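You operate a simulated robot arm through the tools that you are given. There is no shell and no other tool.

Carry out the task below with a simulated robot arm. There is one attempt and no reset: what you move stays moved.

TASK
Put things in order on the spruce bench top. At the end: the black rubber dome stands on top of the blue chalk block; the yellow-ended rail stands where the black rubber dome stood; one of the big steel bolts from the spruce bench top is on the red tray; the big brass screw from the spruce bench top stands where the yellow-ended rail stood; whatever was shut is shut again. Leave all else as you found it, and nothing knocked over. Set down upright: big steel bolt.

Only the result counts: the job must be done as asked and must still hold three seconds after the hand-in. Knocking over, shifting, dropping, spilling or breaking anything else fails it.

THE ROBOT
A 6-joint arm with a two-finger gripper, fixed in place. Base frame: the origin is at the foot of the arm, x ahead of it, y to its left, z up; the work surface is at about z = 0. Lengths are in m, angles in rad, forces in N, time in s.
With the tool pointing down near the work surface it reaches from about 0.18 to 0.48 m from the base axis. Its first joint turns from -1.152 to 1.152 rad. Payload 1.76 kg.
The TCP is the grasp point between the finger pads, 0.029 m short of the fingertips. In the tool frame z runs along the fingers and y along their closing line. The gripper opens to 0.082 m; its body begins 0.058 m behind the TCP.
Orientation is that of the tool frame in the base frame, as [roll, pitch, yaw] about the fixed x, y, z axes, in that order (R = Rz(yaw) Ry(pitch) Rx(roll)). With the fingers straight down and closing along the base's y, the tool's x points along the base's -x, its y along +y and its z along -z.

THE INTERFACE
- The arm moves only by the tool jog_arm. Its argument "deltas" is a list of rows, each a list of 7 numbers: the shift along the tool's x, y, z in m, then the turn, a rotation vector about the tool's x, y, z in degrees, then the opening, from 0 (shut) to 1 (fully open). In form: [[x, y, z, rx, ry, rz, gripper], ...]. A call has 1 to 20 rows; each row is the pose to reach, as a shift and turn from the pose commanded when the call began, along the tool's axes at that moment. Each row takes 0.2 s and may step no farther than 0.05 m and 0.15 rad from the row before; otherwise, or with a gripper value out of range, the whole call is refused. Where a pose cannot be reached the arm comes as near as it can. A force on the tool above 40 N (or 10 N above the force at the start of the call, whichever is more), or a blocked arm, ends the call early, and 0.2 s more pass. Each finger travels about 0.2035 m/s and halts on what it meets, pressing with about 34 N; the grip force reading is that of the motor and also rises with nothing between the fingers. The clock runs only during rows and for 0.2 s after the last one: add rows that repeat a pose to give the fingers time. The reply holds the time, the measured pose of the TCP, the force on the tool along the base axes, the opening and the grip force, in the units named above and with some noise, with the torque about the TCP (base axes, N m) and any sound that the robot's microphone picked up.
- Cameras (640 x 400 px; columns grow to the right, rows downward): "scene" is fixed at [0.0755, 0.3509, 0.4286]; the picture's right is [-0.54, -0.84, 0.00], its down [-0.46, 0.29, -0.84] and it looks along [0.71, -0.46, -0.54] (base axes); focal length 214 px, centre (320, 200). "wrist" rides on the gripper at [0.079, 0.004, -0.09] in the tool frame; the picture's right is [-0.05, 1.00, 0.00], its down [-0.71, -0.04, -0.71] and it looks along [-0.71, -0.04, 0.71] (tool axes); focal length 256 px, centre (320, 200). There is no depth. A picture from a camera that has moved, and an enlarged one, comes with that camera's place and axes in the base frame and with its lens.
- grab_frame(camera): a new picture of that camera. No time passes.
- enlarge(camera, box): a new picture of the part [left, top, right, bottom] of that camera's present view, enlarged. No time passes.
- finish_job(): hands the job in; it is judged then, once.

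Places have to be worked out from the pictures, the camera data and where the tool is seen. Open the gripper and draw the arm clear of the work before you hand the job in, unless the task says otherwise.

The tools are called after "Request:" as a command line: name --pt "numbers of a row" for each row, then --argument value for the rest, lists and objects as JSON in quotes. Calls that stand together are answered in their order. jog_arm: Moves the arm, as the interface text tells. Its arguments: {"type":"object","properties":{"deltas":{"type":"array","items":{"type":"array","items":{"type":"number"}}}},"required":["deltas"]} The other tools are called the same way: grab_frame (camera) takes a picture; enlarge (camera, box) takes an enlarged picture of a part of a camera's view; finish_job () hands the job in.

At the start:

```text
clock: 0.0
position: [0.2392, -0.0414, 0.3417]
orientation: [3.141, 0.003, 3.141]
wrist_force: [-0.1, -0.5, -0.7]
torque: [0.04, -0.01, 0.0]
grip_width: 0.0817
finger_force: 0.1
```

scene: 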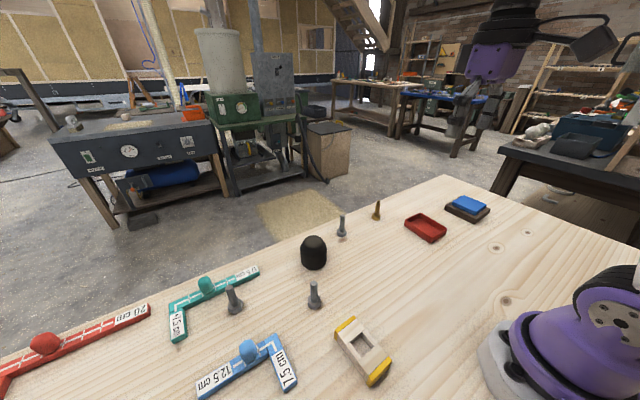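
wrist: 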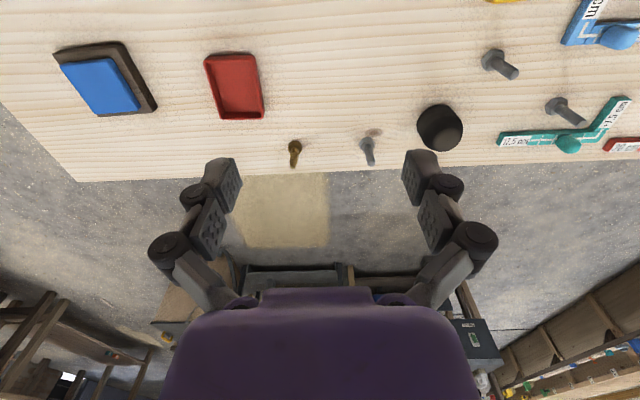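

I start by looking closely at the scene: the dome, bolts, screw, tray, chalk block and rail.

Request:
enlarge --camera "scene" --box '[280, 180, 520, 330]'

Request:
enlarge --camera "scene" --box '[160, 250, 400, 400]'

Request:
enlarge --camera "wrist" --box '[40, 0, 360, 200]'

Request:
enlarge --camera "wrist" --box '[320, 0, 640, 200]'

```text
2.67 times, centred on (400, 255) of scene
camera zoom: at [0.0755, 0.3509, 0.4286], right [-0.54, -0.84, 0.0], down [-0.46, 0.29, -0.84], along [0.71, -0.46, -0.54], focal length 572 px, centre (107, 53)
```

zoom: 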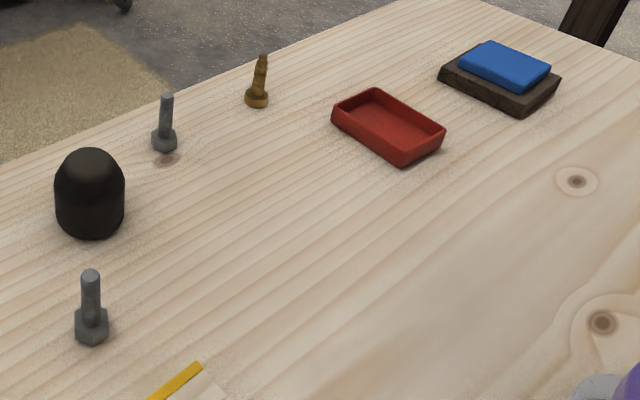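

```text
2.67 times, centred on (280, 325) of scene
camera zoom: at [0.0755, 0.3509, 0.4286], right [-0.54, -0.84, 0.0], down [-0.46, 0.29, -0.84], along [0.71, -0.46, -0.54], focal length 572 px, centre (427, -133)
```

zoom: 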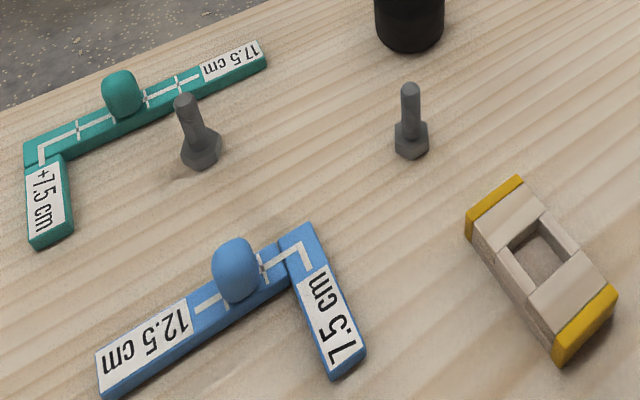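

```text
2.00 times, centred on (200, 100) of wrist
camera zoom: at [0.16, -0.0361, 0.431], right [0.05, 1.0, 0.0], down [0.71, -0.04, 0.71], along [0.71, -0.04, -0.71], focal length 512 px, centre (560, 400)
```

zoom: 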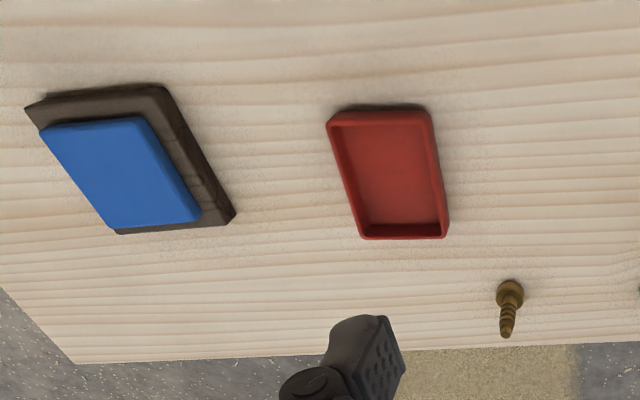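

```text
2.00 times, centred on (480, 100) of wrist
camera zoom: at [0.16, -0.0361, 0.431], right [0.05, 1.0, 0.0], down [0.71, -0.04, 0.71], along [0.71, -0.04, -0.71], focal length 512 px, centre (0, 400)
```

zoom: 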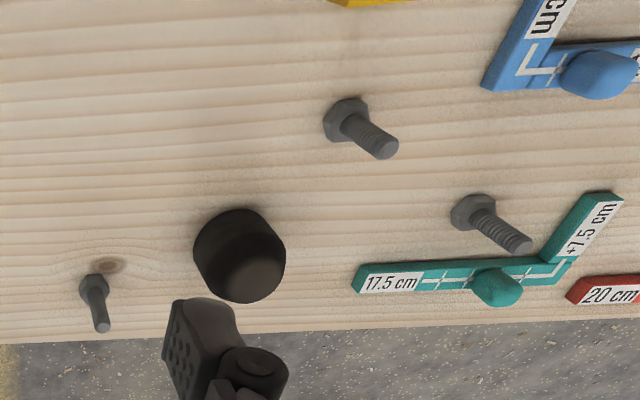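

Three bolts are visible, so I zoom in further to compare their sizes and to see the rail and the chalk block more exactly.

Request:
enlarge --camera "scene" --box '[280, 190, 400, 265]'

Request:
enlarge --camera "scene" --box '[210, 260, 330, 335]'

Request:
enlarge --camera "scene" --box '[395, 180, 515, 255]'

Request:
enlarge --camera "scene" --box '[310, 310, 430, 385]'

Request:
enlarge --camera "wrist" --box '[340, 10, 640, 190]'

```text
5.33 times, centred on (340, 228) of scene
camera zoom: at [0.0755, 0.3509, 0.4286], right [-0.54, -0.84, 0.0], down [-0.46, 0.29, -0.84], along [0.71, -0.46, -0.54], focal length 1144 px, centre (213, 53)
```

zoom: 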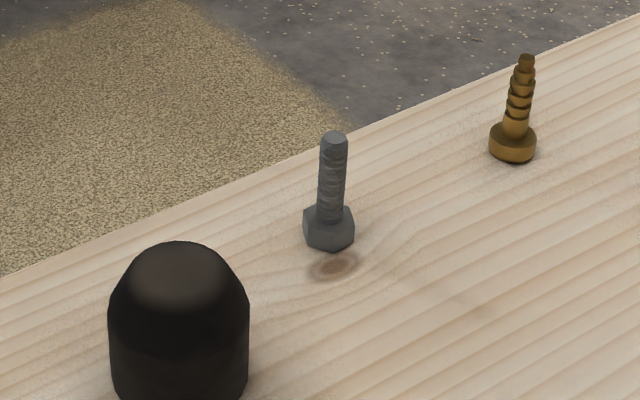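

```text
5.33 times, centred on (270, 298) of scene
camera zoom: at [0.0755, 0.3509, 0.4286], right [-0.54, -0.84, 0.0], down [-0.46, 0.29, -0.84], along [0.71, -0.46, -0.54], focal length 1144 px, centre (587, -320)
```

zoom: 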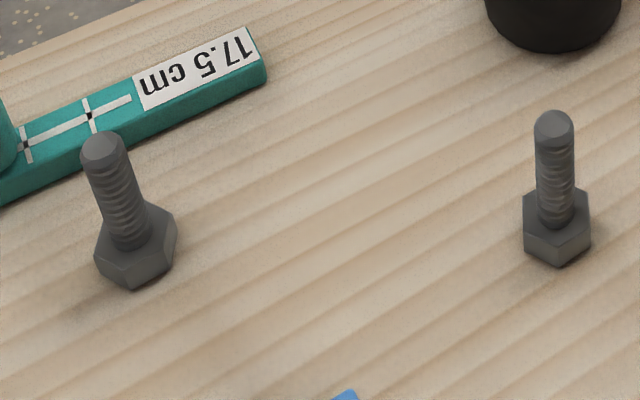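

```text
5.33 times, centred on (455, 218) of scene
camera zoom: at [0.0755, 0.3509, 0.4286], right [-0.54, -0.84, 0.0], down [-0.46, 0.29, -0.84], along [0.71, -0.46, -0.54], focal length 1144 px, centre (-400, 107)
```

zoom: 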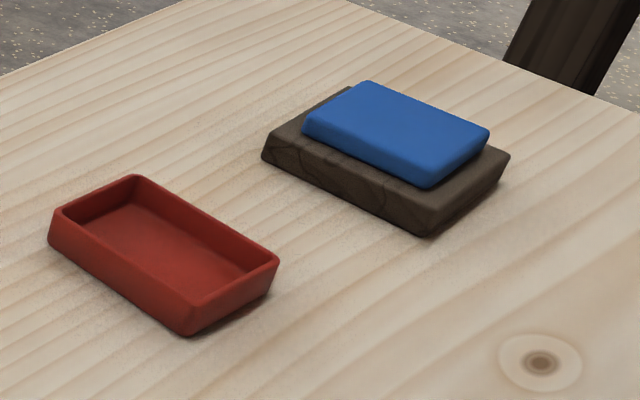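

```text
5.33 times, centred on (370, 348) of scene
camera zoom: at [0.0755, 0.3509, 0.4286], right [-0.54, -0.84, 0.0], down [-0.46, 0.29, -0.84], along [0.71, -0.46, -0.54], focal length 1144 px, centre (53, -587)
```

zoom: 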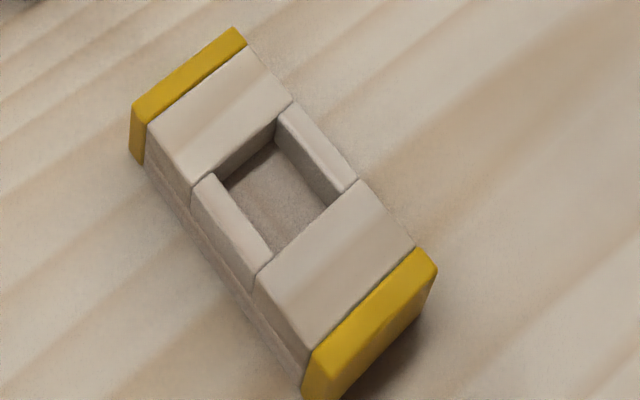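

```text
2.13 times, centred on (490, 100) of wrist
camera zoom: at [0.16, -0.0361, 0.431], right [0.05, 1.0, 0.0], down [0.71, -0.04, 0.71], along [0.71, -0.04, -0.71], focal length 546 px, centre (-43, 413)
```

zoom: 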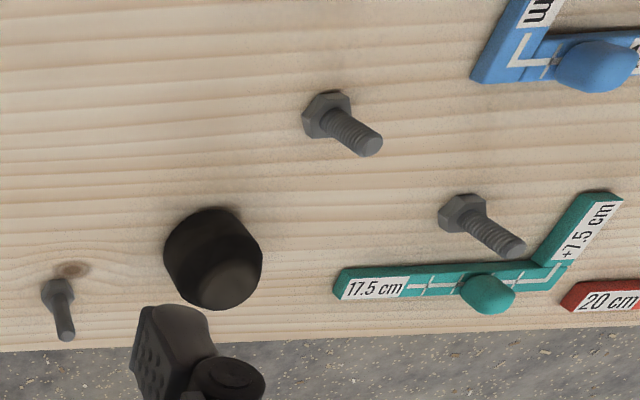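

All three bolts look about the same size so far. I'll move the wrist camera toward the dome and the bolts for a better measurement, staying high.

Request:
jog_arm --pt "-0.012 0.04 0.018 0 0 0 1" --pt "-0.024 0.08 0.036 0 0 0 1" --pt "-0.036 0.12 0.054 0 0 0 1" --pt "-0.048 0.16 0.072 0 0 0 1" --pt "-0.06 0.19 0.09 0 0 0 1" --pt "-0.06 0.19 0.09 0 0 0 1"

Request:
grab_frame --camera "wrist"

Request:
grab_frame --camera "scene"

```text
clock: 1.4
position: [0.2997, 0.149, 0.2528]
orientation: [-3.141, 0.0, 3.14]
wrist_force: [-0.5, 0.4, -0.2]
torque: [0.0, 0.02, 0.01]
grip_width: 0.0821
finger_force: 0.1
```

```text
taken
camera wrist: at [0.2206, 0.1538, 0.3407], right [0.05, 1.0, 0.0], down [0.7, -0.04, 0.71], along [0.71, -0.04, -0.71], focal length 256 px, centre (320, 200)
```

wrist: 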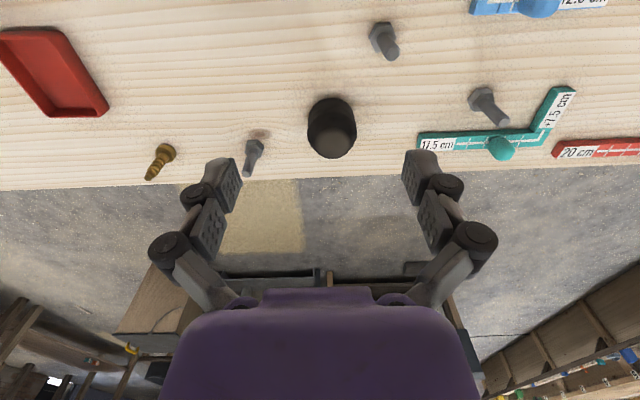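

```text
taken
```

scene: 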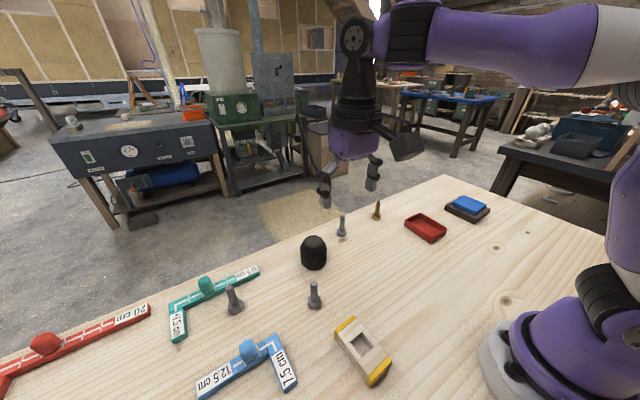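

Request:
enlarge --camera "wrist" --box '[220, 80, 380, 180]'

Request:
enlarge --camera "wrist" --box '[350, 0, 580, 144]'

Request:
enlarge --camera "wrist" --box '[130, 100, 290, 200]'

```text
4.00 times, centred on (300, 130) of wrist
camera zoom: at [0.2206, 0.1538, 0.3407], right [0.05, 1.0, 0.0], down [0.7, -0.04, 0.71], along [0.71, -0.04, -0.71], focal length 1024 px, centre (400, 480)
```

zoom: 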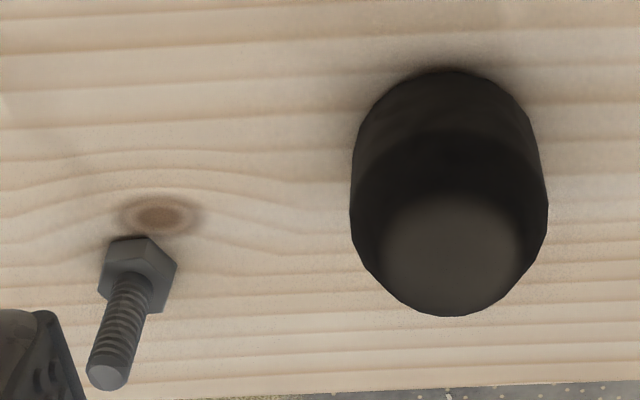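

```text
2.78 times, centred on (465, 72) of wrist
camera zoom: at [0.2206, 0.1538, 0.3407], right [0.05, 1.0, 0.0], down [0.7, -0.04, 0.71], along [0.71, -0.04, -0.71], focal length 711 px, centre (-83, 556)
```

zoom: 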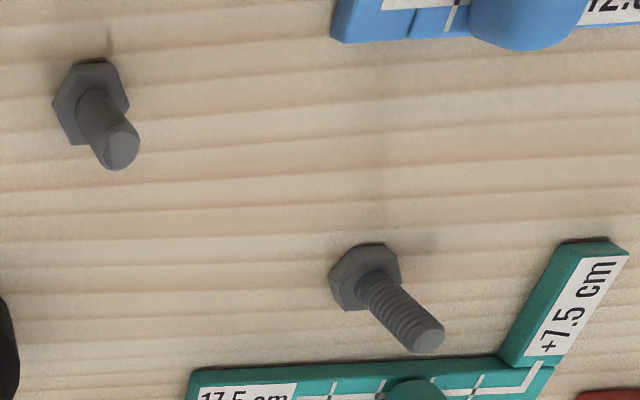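

```text
4.00 times, centred on (210, 150) of wrist
camera zoom: at [0.2206, 0.1538, 0.3407], right [0.05, 1.0, 0.0], down [0.7, -0.04, 0.71], along [0.71, -0.04, -0.71], focal length 1024 px, centre (760, 400)
```

zoom: 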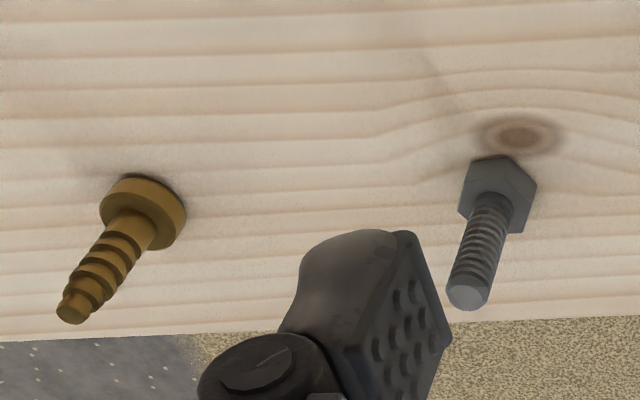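

The dome's base appears centred near (0.402, 0.160) with radius about 0.034. I move above it first and check alignment before descending.

Request:
jog_arm --pt "-0.026 0.003 0.023 0 0 0 1" --pt "-0.052 0.006 0.046 0 0 0 1" --pt "-0.078 0.009 0.07 0 0 0 1" --pt "-0.1023 0.011 0.0928 0 0 0 1" --pt "-0.1023 0.011 0.0928 0 0 0 1"

Request:
grab_frame --camera "wrist"

Request:
enlarge --camera "scene" --box '[240, 150, 440, 275]'

```text
clock: 2.6
position: [0.403, 0.1608, 0.1595]
orientation: [3.141, 0.002, 3.141]
wrist_force: [-0.1, 0.1, -0.4]
torque: [-0.02, -0.03, 0.0]
grip_width: 0.0822
finger_force: 0.0
```

```text
taken
camera wrist: at [0.3238, 0.165, 0.2477], right [0.05, 1.0, 0.0], down [0.71, -0.04, 0.71], along [0.71, -0.04, -0.71], focal length 256 px, centre (320, 200)
```

wrist: 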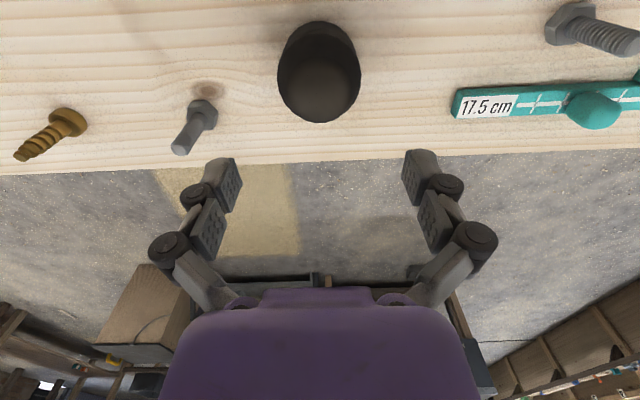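

```text
3.20 times, centred on (340, 212) of scene
camera zoom: at [0.0755, 0.3509, 0.4286], right [-0.54, -0.84, 0.0], down [-0.46, 0.29, -0.84], along [0.71, -0.46, -0.54], focal length 686 px, centre (256, 160)
```

zoom: 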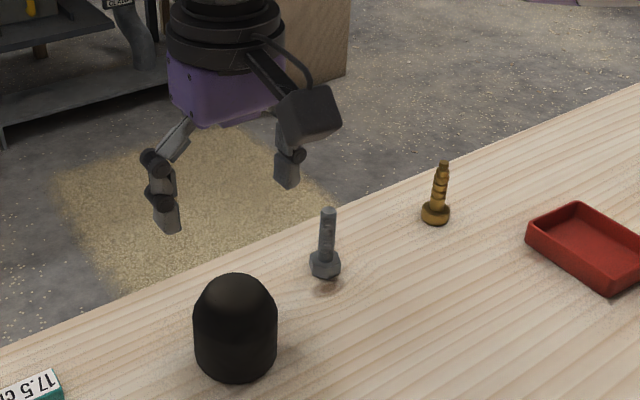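

The dome sits centred in the column between the fingers and at x ≈ 0.402. I descend straight down to grasp height around z = 0.037 with the gripper open.

Request:
jog_arm --pt "0.0005 -0.001 0.03 0 0 0 1" --pt "0.0005 -0.001 0.06 0 0 0 1" --pt "0.0005 -0.001 0.09 0 0 0 1" --pt "0.0005 -0.001 0.11 0 0 0 1" --pt "0.0005 -0.001 0.1225 0 0 0 1" --pt "0.0005 -0.001 0.1225 0 0 0 1"

Request:
enlarge --camera "scene" --box '[240, 150, 440, 275]'

Request:
grab_frame --camera "wrist"

```text
clock: 4.0
position: [0.4007, 0.1596, 0.038]
orientation: [-3.141, 0.002, -3.141]
wrist_force: [-0.7, 0.3, -1.1]
torque: [-0.02, -0.01, -0.03]
grip_width: 0.0818
finger_force: 0.2
```

```text
3.20 times, centred on (340, 212) of scene
camera zoom: at [0.0755, 0.3509, 0.4286], right [-0.54, -0.84, 0.0], down [-0.46, 0.29, -0.84], along [0.71, -0.46, -0.54], focal length 686 px, centre (256, 160)
```

zoom: 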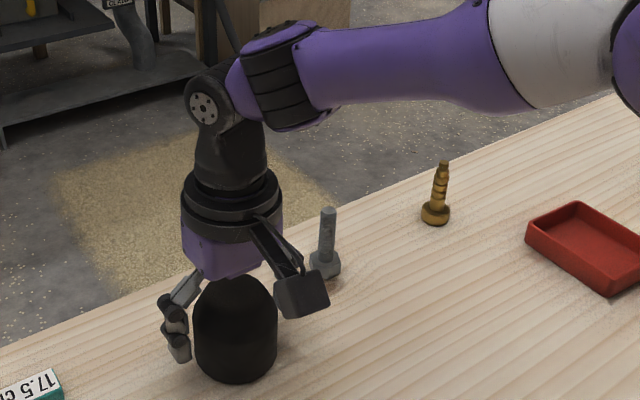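

```text
taken
camera wrist: at [0.3226, 0.1645, 0.1259], right [0.05, 1.0, 0.0], down [0.71, -0.04, 0.71], along [0.71, -0.04, -0.71], focal length 256 px, centre (320, 200)
```

wrist: 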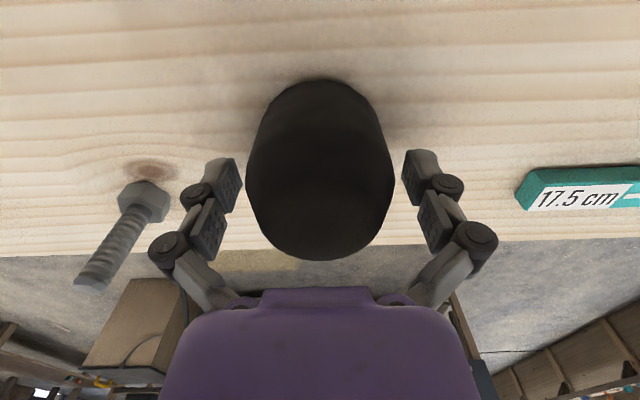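

The dome is between the pads and centred. I close the gripper and give it time to grip.

Request:
jog_arm --pt "0 0 0 0 0 0 0.9" --pt "0 0 0 0 0 0 0.8" --pt "0 0 0 0 0 0 0.6" --pt "0 0 0 0 0 0 0.5" --pt "0 0 0 0 0 0 0.5"

Request:
grab_frame --camera "wrist"

```text
clock: 5.2
position: [0.4035, 0.1599, 0.0392]
orientation: [3.14, 0.001, -3.142]
wrist_force: [-2.5, 0.6, 9.5]
torque: [0.01, 0.13, -0.06]
grip_width: 0.0637
finger_force: 34.2
```

```text
taken
camera wrist: at [0.3227, 0.1645, 0.1264], right [0.05, 1.0, 0.0], down [0.7, -0.04, 0.71], along [0.71, -0.04, -0.71], focal length 256 px, centre (320, 200)
```

wrist: 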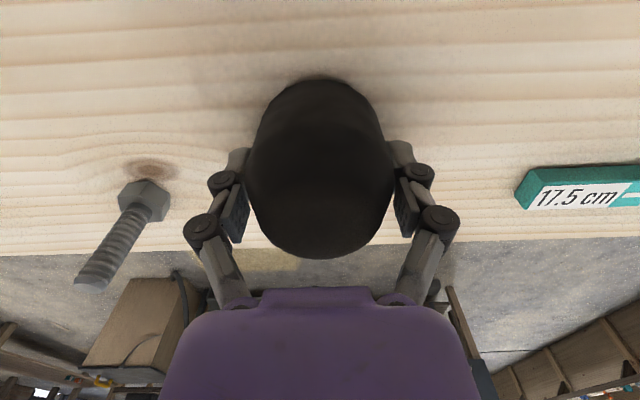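

The grip holds at 0.0637 m with 34 N. I lift slowly and check that the dome comes along.

Request:
jog_arm --pt "0 0 -0.01 0 0 0 0.5" --pt "0 0 -0.025 0 0 0 0.5" --pt "0 0 -0.05 0 0 0 0.5" --pt "0 0 -0.05 0 0 0 0.5"

Request:
grab_frame --camera "wrist"

Request:
grab_frame --camera "scene"

```text
clock: 6.2
position: [0.4002, 0.1602, 0.0889]
orientation: [-3.141, 0.003, 3.14]
wrist_force: [-0.2, -0.1, -0.9]
torque: [-0.01, 0.0, 0.02]
grip_width: 0.064
finger_force: 34.3
```

```text
taken
camera wrist: at [0.3221, 0.1644, 0.1764], right [0.05, 1.0, 0.0], down [0.71, -0.04, 0.71], along [0.71, -0.04, -0.71], focal length 256 px, centre (320, 200)
```

wrist: 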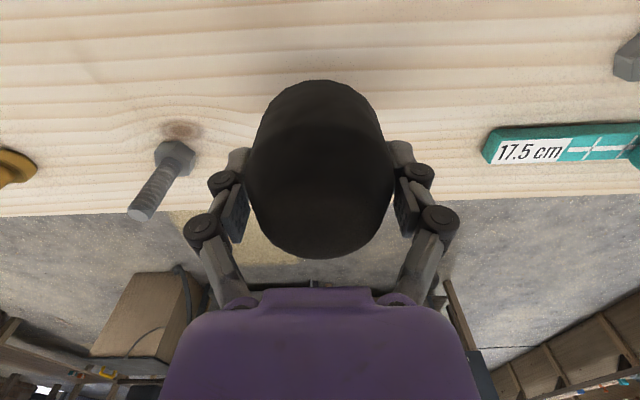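

```text
taken
```

scene: 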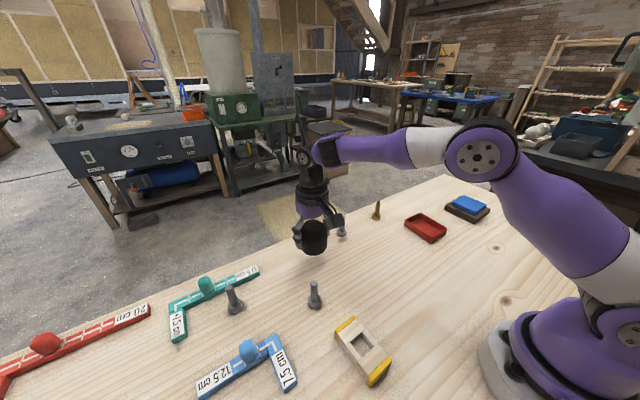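

The dome is secure in the grip, with its base about 0.0385 below the TCP. I raise it to 0.25 m and carry it toward the chalk block, stopping where the wrist camera can see the block beside the dome.

Request:
jog_arm --pt "0 0 -0.035 0 0 0 0.5" --pt "0 0 -0.075 0 0 0 0.5" --pt "0 0 -0.115 0 0 0 0.5" --pt "0.014 -0.037 -0.12 0 0 0 0.5" --pt "0.028 -0.074 -0.125 0 0 0 0.5" --pt "0.042 -0.111 -0.13 0 0 0 0.5" --pt "0.056 -0.148 -0.135 0 0 0 0.5" --pt "0.07 -0.186 -0.14 0 0 0 0.5" --pt "0.084 -0.224 -0.145 0 0 0 0.5" --pt "0.098 -0.262 -0.15 0 0 0 0.5" --pt "0.112 -0.3 -0.155 0 0 0 0.5" --pt "0.126 -0.338 -0.16 0 0 0 0.5" --pt "0.14 -0.376 -0.16 0 0 0 0.5" --pt "0.15 -0.41 -0.16 0 0 0 0.5" --pt "0.15 -0.41 -0.16 0 0 0 0.5"

Request:
grab_frame --camera "wrist"

Request:
grab_frame --camera "scene"

```text
clock: 9.4
position: [0.2506, -0.2511, 0.2471]
orientation: [-3.139, 0.001, 3.141]
wrist_force: [0.1, 0.6, -1.1]
torque: [-0.05, 0.03, -0.01]
grip_width: 0.0639
finger_force: 33.7
```

```text
taken
camera wrist: at [0.1713, -0.2465, 0.3353], right [0.05, 1.0, 0.0], down [0.71, -0.04, 0.71], along [0.71, -0.04, -0.71], focal length 256 px, centre (320, 200)
```

wrist: 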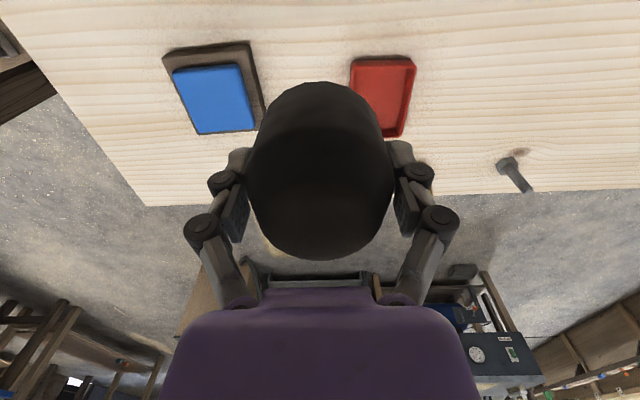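

```text
taken
```

scene: 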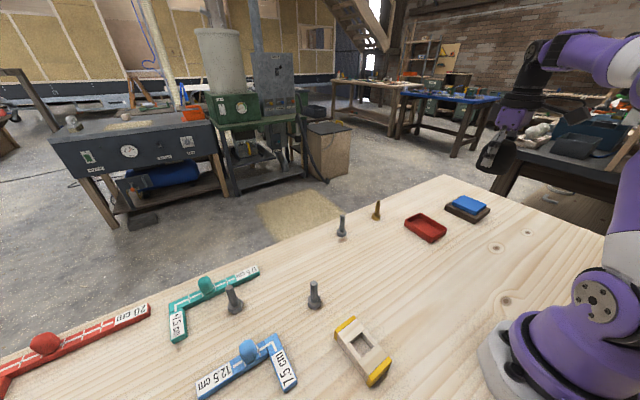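

Request:
enlarge --camera "wrist" --box '[150, 30, 310, 130]'

Request:
enlarge --camera "wrist" --box '[300, 30, 460, 130]'

```text
4.00 times, centred on (230, 80) of wrist
camera zoom: at [0.1713, -0.2465, 0.3353], right [0.05, 1.0, 0.0], down [0.71, -0.04, 0.71], along [0.71, -0.04, -0.71], focal length 1024 px, centre (680, 680)
```

zoom: 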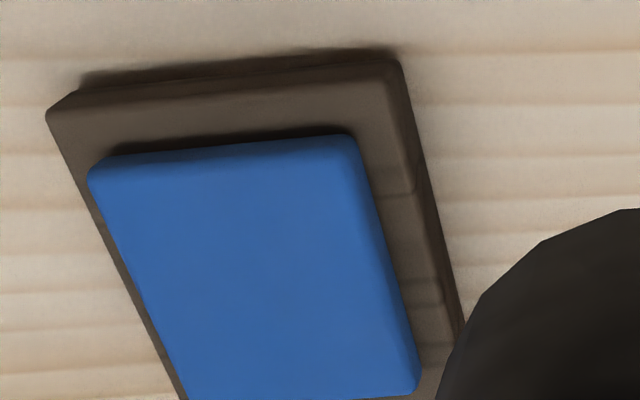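

```text
4.00 times, centred on (380, 80) of wrist
camera zoom: at [0.1713, -0.2465, 0.3353], right [0.05, 1.0, 0.0], down [0.71, -0.04, 0.71], along [0.71, -0.04, -0.71], focal length 1024 px, centre (80, 680)
```

zoom: 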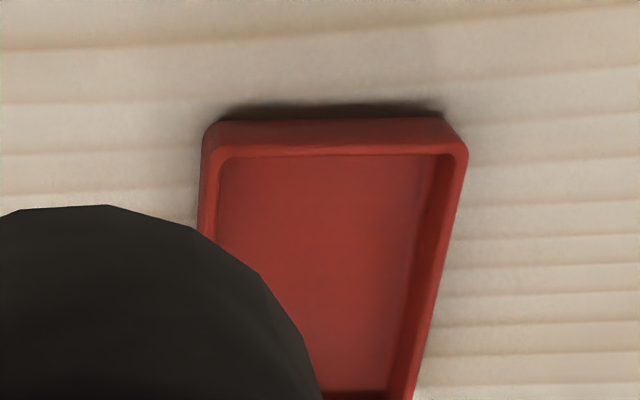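

The blue top looks centred near (0.301, -0.379) with a top height of about 0.034. I move the dome above it at z = 0.13 and check.

Request:
jog_arm --pt "-0.015 -0.035 0.015 0 0 0 0.5" --pt "-0.03 -0.07 0.03 0 0 0 0.5" --pt "-0.045 -0.105 0.05 0 0 0 0.5" --pt "-0.05 -0.128 0.08 0 0 0 0.5" --pt "-0.05 -0.128 0.117 0 0 0 0.5" --pt "-0.05 -0.128 0.117 0 0 0 0.5"

Request:
grab_frame --camera "wrist"

Request:
enlarge --camera "scene" --box '[390, 130, 550, 230]'

```text
clock: 10.8
position: [0.2879, -0.3693, 0.1264]
orientation: [3.141, 0.002, 3.141]
wrist_force: [0.2, 0.1, -0.9]
torque: [-0.03, 0.03, -0.01]
grip_width: 0.0637
finger_force: 33.8
out of reach, approached as far as the arm can: row 3, 4, 5, 6
```

```text
taken
camera wrist: at [0.2087, -0.3641, 0.2147], right [0.05, 1.0, 0.0], down [0.71, -0.04, 0.71], along [0.71, -0.04, -0.71], focal length 256 px, centre (320, 200)
```

wrist: 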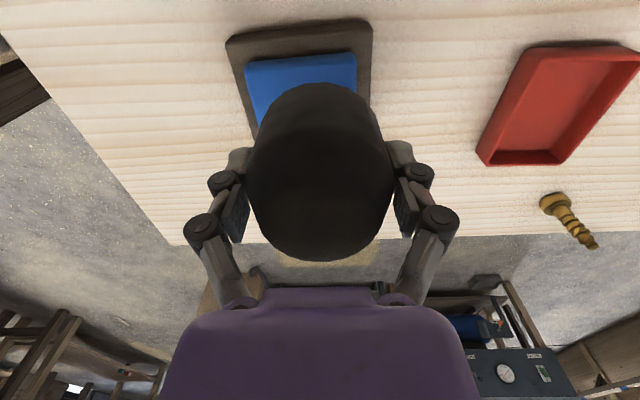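

```text
4.00 times, centred on (470, 180) of scene
camera zoom: at [0.0755, 0.3509, 0.4286], right [-0.54, -0.84, 0.0], down [-0.46, 0.29, -0.84], along [0.71, -0.46, -0.54], focal length 858 px, centre (-280, 280)
```

zoom: 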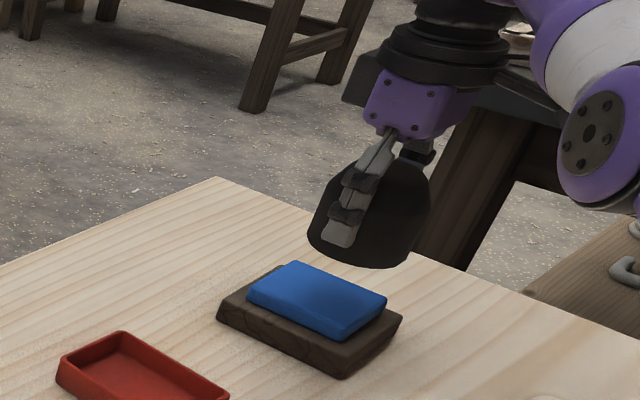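

At this height the arm stops at r = 0.468, about 1.5 cm short; lower down the reach should be longer. I descend to about z = 0.09 (dome base still ~1.5 cm above the block) and check the reach.

Request:
jog_arm --pt "0 0 0.012 0 0 0 0.5" --pt "0 0 0.024 0 0 0 0.5" --pt "0 0 0.036 0 0 0 0.5" --pt "0 0 0.036 0 0 0 0.5"

Request:
enlarge --camera "scene" --box '[390, 130, 550, 230]'

Request:
grab_frame --camera "wrist"

```text
clock: 11.8
position: [0.2889, -0.3689, 0.0901]
orientation: [3.14, 0.002, 3.141]
wrist_force: [-0.3, 0.6, -1.3]
torque: [0.01, 0.02, -0.02]
grip_width: 0.0637
finger_force: 33.4
```

```text
4.00 times, centred on (470, 180) of scene
camera zoom: at [0.0755, 0.3509, 0.4286], right [-0.54, -0.84, 0.0], down [-0.46, 0.29, -0.84], along [0.71, -0.46, -0.54], focal length 858 px, centre (-280, 280)
```

zoom: 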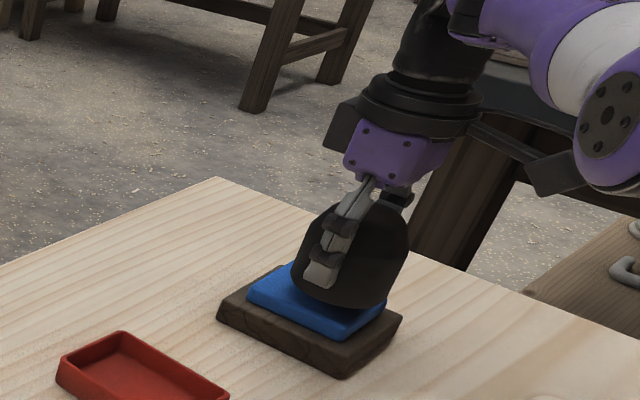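

```text
taken
camera wrist: at [0.2089, -0.3643, 0.1788], right [0.05, 1.0, 0.0], down [0.71, -0.04, 0.71], along [0.71, -0.04, -0.71], focal length 256 px, centre (320, 200)
```

wrist: 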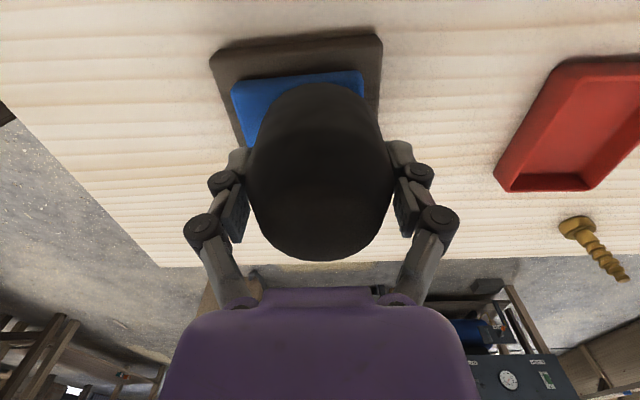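

The commanded pose is now the clamped one. At this lower height I try to move outward the remaining ~1.2 cm.

Request:
jog_arm --pt "-0.006 -0.005 0 0 0 0 0.5" --pt "-0.012 -0.01 0 0 0 0 0.5" --pt "-0.012 -0.01 0 0 0 0 0.5"

Request:
enlarge --camera "scene" --box '[390, 130, 550, 230]'

Request:
grab_frame --camera "wrist"

```text
clock: 12.6
position: [0.2974, -0.3727, 0.0904]
orientation: [-3.139, 0.005, 3.141]
wrist_force: [-0.3, -0.1, -0.2]
torque: [0.0, 0.01, 0.02]
grip_width: 0.0636
finger_force: 34.2
out of reach, approached as far as the arm can: row 2, 3
```

```text
4.00 times, centred on (470, 180) of scene
camera zoom: at [0.0755, 0.3509, 0.4286], right [-0.54, -0.84, 0.0], down [-0.46, 0.29, -0.84], along [0.71, -0.46, -0.54], focal length 858 px, centre (-280, 280)
```

zoom: 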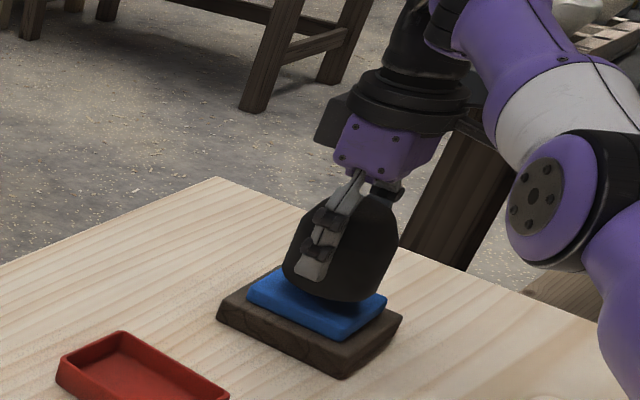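

```text
taken
camera wrist: at [0.2174, -0.3683, 0.1783], right [0.05, 1.0, 0.0], down [0.7, -0.04, 0.71], along [0.71, -0.04, -0.7], focal length 256 px, centre (320, 200)
```

wrist: 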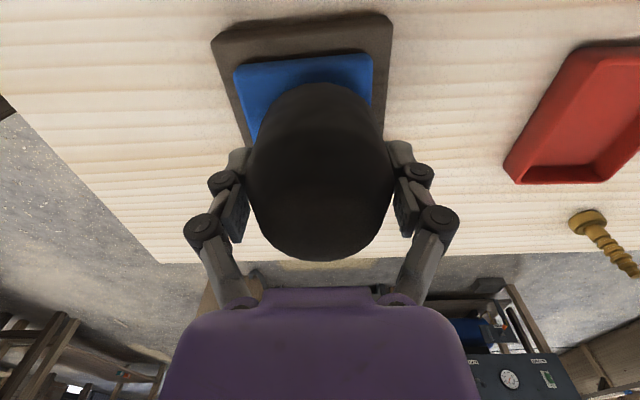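

Now the TCP is at (0.297, -0.373), within about 4 mm of the block centre (~0.299, -0.377). I descend to about z = 0.077 with a slight y correction, watching the force.

Request:
jog_arm --pt "0 -0.001 0.005 0 0 0 0.5" --pt "0 -0.003 0.01 0 0 0 0.5" --pt "0 -0.003 0.013 0 0 0 0.5" --pt "0 -0.003 0.013 0 0 0 0.5"

Request:
enlarge --camera "scene" --box '[420, 160, 516, 220]'

Request:
grab_frame --camera "wrist"

```text
clock: 13.6
position: [0.2957, -0.3755, 0.0763]
orientation: [3.141, 0.004, 3.141]
wrist_force: [-0.5, 1.0, -0.2]
torque: [0.01, 0.01, 0.03]
grip_width: 0.0635
finger_force: 33.5
```

```text
6.67 times, centred on (468, 190) of scene
camera zoom: at [0.0755, 0.3509, 0.4286], right [-0.54, -0.84, 0.0], down [-0.46, 0.29, -0.84], along [0.71, -0.46, -0.54], focal length 1430 px, centre (-667, 267)
```

zoom: 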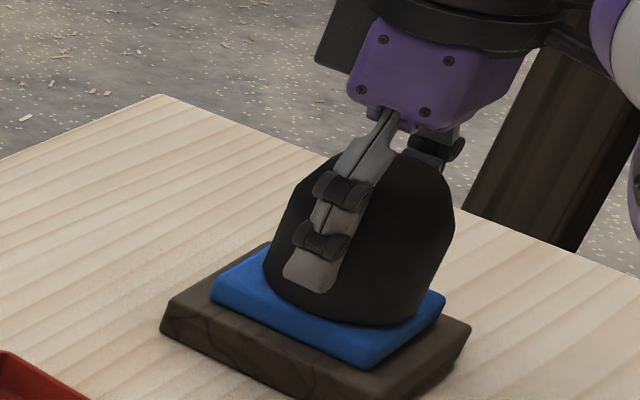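

```text
taken
camera wrist: at [0.2173, -0.3706, 0.1647], right [0.05, 1.0, 0.0], down [0.7, -0.04, 0.71], along [0.71, -0.04, -0.71], focal length 256 px, centre (320, 200)
```

wrist: 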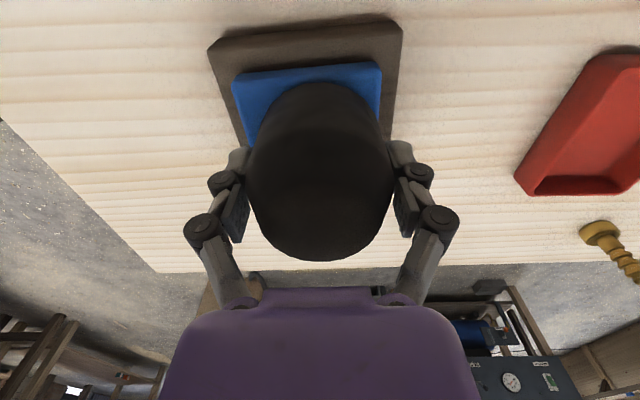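

The dome is hovering a few millimetres above the blue top, well centred. I lower in small steps, watching the vertical force for contact.

Request:
jog_arm --pt "0 0 0.001 0 0 0 0.5" --pt "0 0 0.002 0 0 0 0.5" --pt "0 0 0.002 0 0 0 0.5"

Request:
enlarge --camera "scene" --box '[420, 160, 516, 220]'

```text
clock: 14.4
position: [0.2966, -0.3761, 0.0763]
orientation: [-3.14, 0.001, 3.141]
wrist_force: [-3.0, 2.5, 10.6]
torque: [0.13, 0.05, -0.04]
grip_width: 0.0637
finger_force: 33.9
```

```text
6.67 times, centred on (468, 190) of scene
camera zoom: at [0.0755, 0.351, 0.4285], right [-0.54, -0.84, 0.0], down [-0.46, 0.29, -0.84], along [0.71, -0.46, -0.54], focal length 1430 px, centre (-667, 267)
```

zoom: 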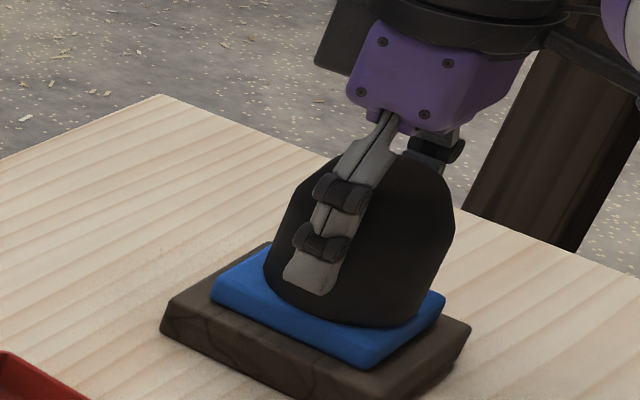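

Contact is felt (10.6 N). I relieve the pressure by 1 mm and open the gripper gently.

Request:
jog_arm --pt "0 0 -0.0012 0 0 0 0.5" --pt "0 0 -0.0012 0 0 0 0.8" --pt "0 0 -0.0012 0 0 0 0.85" --pt "0 0 -0.0012 0 0 0 0.9" --pt "0 0 -0.0012 0 0 0 1" --pt "0 0 -0.0012 0 0 0 1"

Request:
enlarge --camera "scene" --box '[420, 160, 516, 220]'

Request:
grab_frame --camera "wrist"

```text
clock: 15.8
position: [0.2967, -0.3752, 0.0752]
orientation: [-3.139, 0.001, 3.142]
wrist_force: [0.5, 0.0, 0.2]
torque: [0.01, -0.02, 0.0]
grip_width: 0.0822
finger_force: 0.1
```

```text
6.67 times, centred on (468, 190) of scene
camera zoom: at [0.0755, 0.3509, 0.4286], right [-0.54, -0.84, 0.0], down [-0.46, 0.29, -0.84], along [0.71, -0.46, -0.54], focal length 1430 px, centre (-667, 267)
```

zoom: 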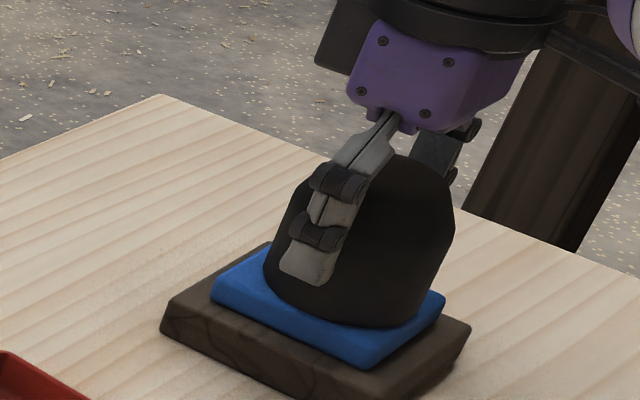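

```text
taken
camera wrist: at [0.2171, -0.3705, 0.1643], right [0.05, 1.0, 0.0], down [0.71, -0.04, 0.71], along [0.71, -0.04, -0.71], focal length 256 px, centre (320, 200)
```

wrist: 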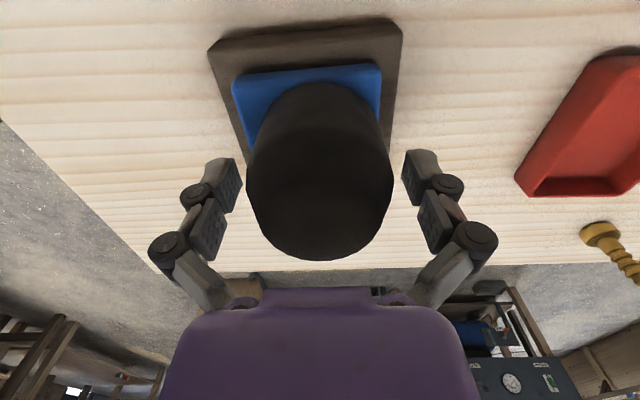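

The dome stands on the blue block. I slide the open fingers back toward -x (clear of the dome's sides), then rise, and check.

Request:
jog_arm --pt "0.02 0 0 0 0 0 1" --pt "0.04 0 0 0 0 0 1" --pt "0.06 0 0 0 0 0 1" --pt "0.07 0 -0.04 0 0 0 1" --pt "0.07 0 -0.08 0 0 0 1" --pt "0.07 0 -0.12 0 0 0 1" --pt "0.07 0 -0.12 0 0 0 1"

Request:
grab_frame --camera "scene"

Request:
grab_frame --camera "wrist"

```text
clock: 17.4
position: [0.2275, -0.3761, 0.1954]
orientation: [3.141, 0.002, 3.141]
wrist_force: [-0.5, 0.3, 0.0]
torque: [-0.01, 0.0, 0.01]
grip_width: 0.082
finger_force: 0.1
```

```text
taken
```

scene: 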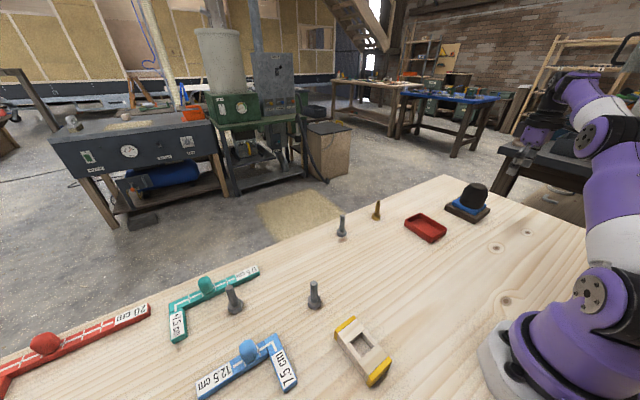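

```text
taken
camera wrist: at [0.1479, -0.3714, 0.2841], right [0.05, 1.0, 0.0], down [0.71, -0.04, 0.71], along [0.71, -0.04, -0.71], focal length 256 px, centre (320, 200)
```

wrist: 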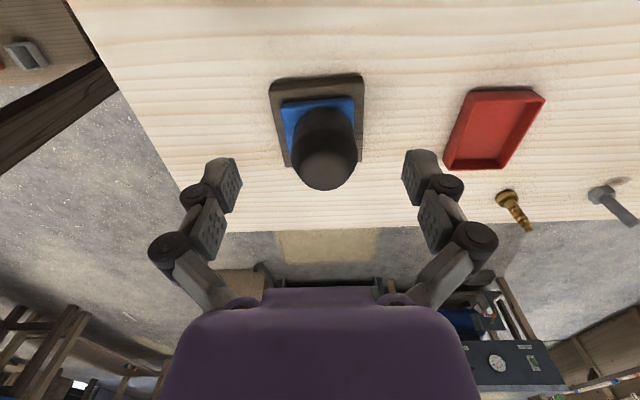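

The dome stands stably on the chalk block. Next is the rail: I move high around to a spot from which the wrist camera can look at it.

Request:
jog_arm --pt "-0.009 0.046 -0.005 0 0 0 1" --pt "-0.018 0.092 -0.01 0 0 0 1" --pt "-0.027 0.138 -0.015 0 0 0 1" --pt "-0.036 0.184 -0.02 0 0 0 1" --pt "-0.045 0.23 -0.025 0 0 0 1" --pt "-0.0525 0.276 -0.03 0 0 0 1" --pt "-0.0525 0.316 -0.03 0 0 0 1" --pt "-0.0525 0.356 -0.03 0 0 0 1" --pt "-0.0525 0.396 -0.03 0 0 0 1" --pt "-0.0525 0.436 -0.03 0 0 0 1" --pt "-0.0525 0.476 -0.03 0 0 0 1" --pt "-0.0175 0.501 -0.035 0 0 0 1" --pt "0.0175 0.526 -0.04 0 0 0 1" --pt "0.0525 0.551 -0.045 0 0 0 1" --pt "0.0875 0.576 -0.045 0 0 0 1" --pt "0.0875 0.576 -0.045 0 0 0 1"

Request:
grab_frame --camera "wrist"

Request:
grab_frame --camera "scene"

```text
clock: 20.8
position: [0.1393, 0.2001, 0.2417]
orientation: [3.14, 0.004, 3.14]
wrist_force: [0.7, 0.6, 0.3]
torque: [0.01, 0.0, 0.03]
grip_width: 0.0822
finger_force: 0.0
```

```text
taken
camera wrist: at [0.0596, 0.2049, 0.3292], right [0.05, 1.0, 0.0], down [0.71, -0.04, 0.71], along [0.71, -0.04, -0.71], focal length 256 px, centre (320, 200)
```

wrist: 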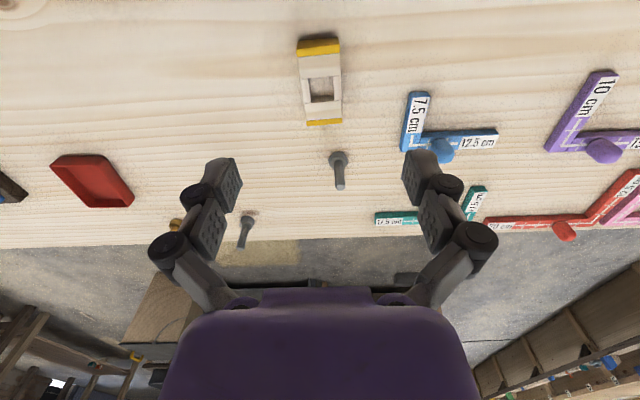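

```text
taken
```

scene: 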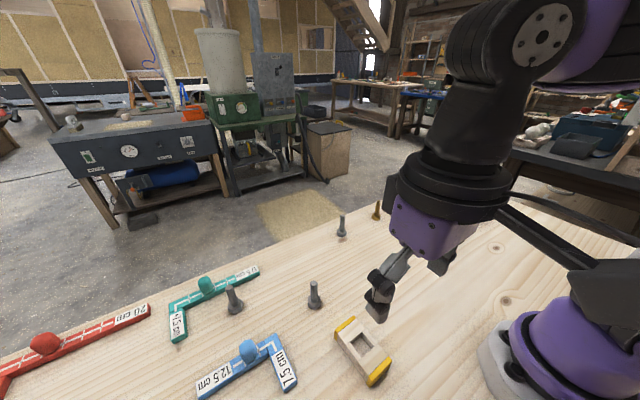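

Request:
enlarge --camera "wrist" --box '[240, 25, 400, 125]'

Request:
enlarge --camera "wrist" --box '[280, 125, 400, 200]'

```text
4.00 times, centred on (320, 75) of wrist
camera zoom: at [0.0596, 0.2049, 0.3292], right [0.05, 1.0, 0.0], down [0.71, -0.04, 0.71], along [0.71, -0.04, -0.71], focal length 1024 px, centre (320, 700)
```

zoom: 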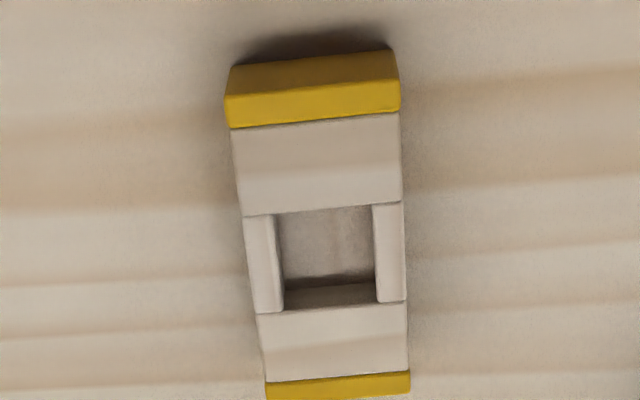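

```text
5.33 times, centred on (340, 162) of wrist
camera zoom: at [0.0596, 0.2049, 0.3292], right [0.05, 1.0, 0.0], down [0.71, -0.04, 0.71], along [0.71, -0.04, -0.71], focal length 1365 px, centre (213, 400)
```

zoom: 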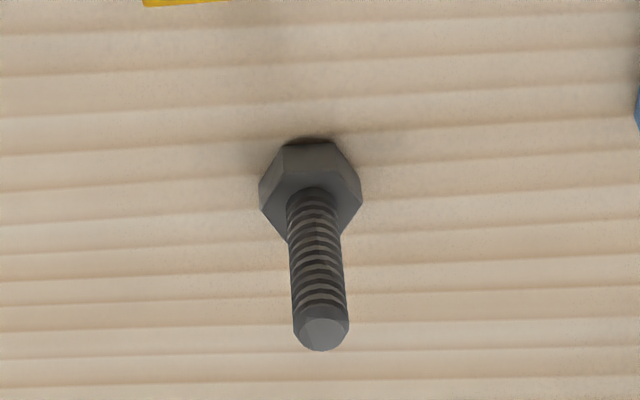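

The rail lies aligned with x, centre about (0.179, 0.200), 0.0875 × 0.046 × 0.028 m. I go above it and down to z ≈ 0.09 first.

Request:
jog_arm --pt "-0.02 0 0.03 0 0 0 1" --pt "-0.0397 0 0.07 0 0 0 1" --pt "-0.0397 0 0.11 0 0 0 1" --pt "-0.0397 0 0.15 0 0 0 1" --pt "-0.0397 0 0.15 0 0 0 1"

Request:
grab_frame --camera "wrist"

Request:
enlarge --camera "scene" --box '[240, 250, 480, 400]'

```text
clock: 22.0
position: [0.1792, 0.1978, 0.0905]
orientation: [3.141, 0.001, -3.141]
wrist_force: [0.5, -0.2, -0.4]
torque: [0.0, 0.02, 0.02]
grip_width: 0.082
finger_force: 0.2
```

```text
taken
camera wrist: at [0.1001, 0.2032, 0.179], right [0.05, 1.0, 0.0], down [0.71, -0.04, 0.71], along [0.71, -0.04, -0.71], focal length 256 px, centre (320, 200)
```

wrist: 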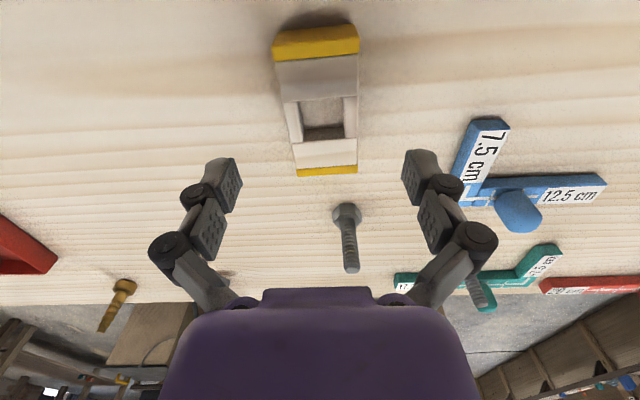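

```text
2.67 times, centred on (360, 325) of scene
camera zoom: at [0.0755, 0.3509, 0.4286], right [-0.54, -0.84, 0.0], down [-0.46, 0.29, -0.84], along [0.71, -0.46, -0.54], focal length 572 px, centre (213, -133)
```

zoom: 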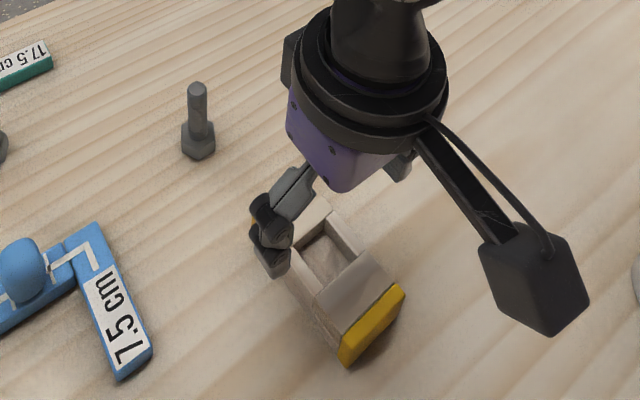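

Aligned within ~2 mm. I lower to z ≈ 0.034 with a 2 mm y correction, the fingers straddling the rail.

Request:
jog_arm --pt "0 0.002 0.02 0 0 0 1" --pt "0 0.002 0.04 0 0 0 1" --pt "0 0.002 0.056 0 0 0 1" --pt "0 0.002 0.056 0 0 0 1"

Request:
grab_frame --camera "wrist"

Request:
enlarge --camera "scene" --box '[240, 250, 480, 400]'

```text
clock: 23.0
position: [0.1808, 0.2015, 0.0356]
orientation: [3.141, 0.001, -3.141]
wrist_force: [-0.9, 1.3, 0.1]
torque: [-0.04, 0.01, 0.01]
grip_width: 0.082
finger_force: 0.1
```

```text
taken
camera wrist: at [0.1005, 0.2059, 0.1234], right [0.05, 1.0, 0.0], down [0.71, -0.04, 0.71], along [0.71, -0.04, -0.71], focal length 256 px, centre (320, 200)
```

wrist: 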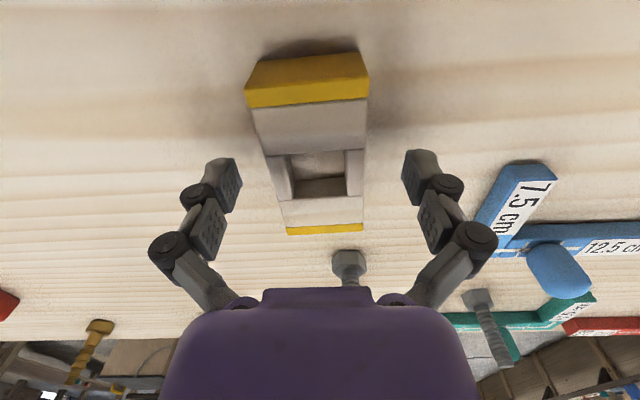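

```text
2.67 times, centred on (360, 325) of scene
camera zoom: at [0.0755, 0.3509, 0.4286], right [-0.54, -0.84, 0.0], down [-0.46, 0.29, -0.84], along [0.71, -0.46, -0.54], focal length 572 px, centre (213, -133)
```

zoom: 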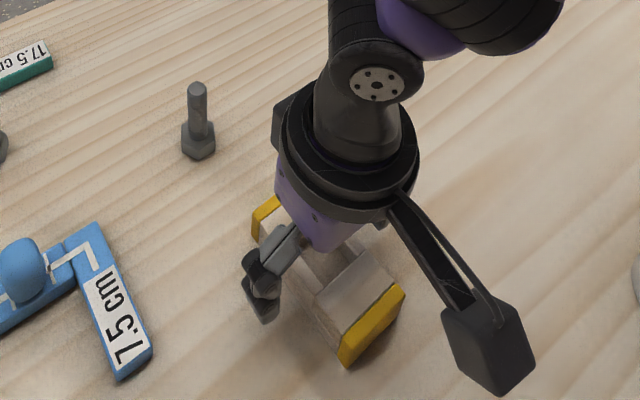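

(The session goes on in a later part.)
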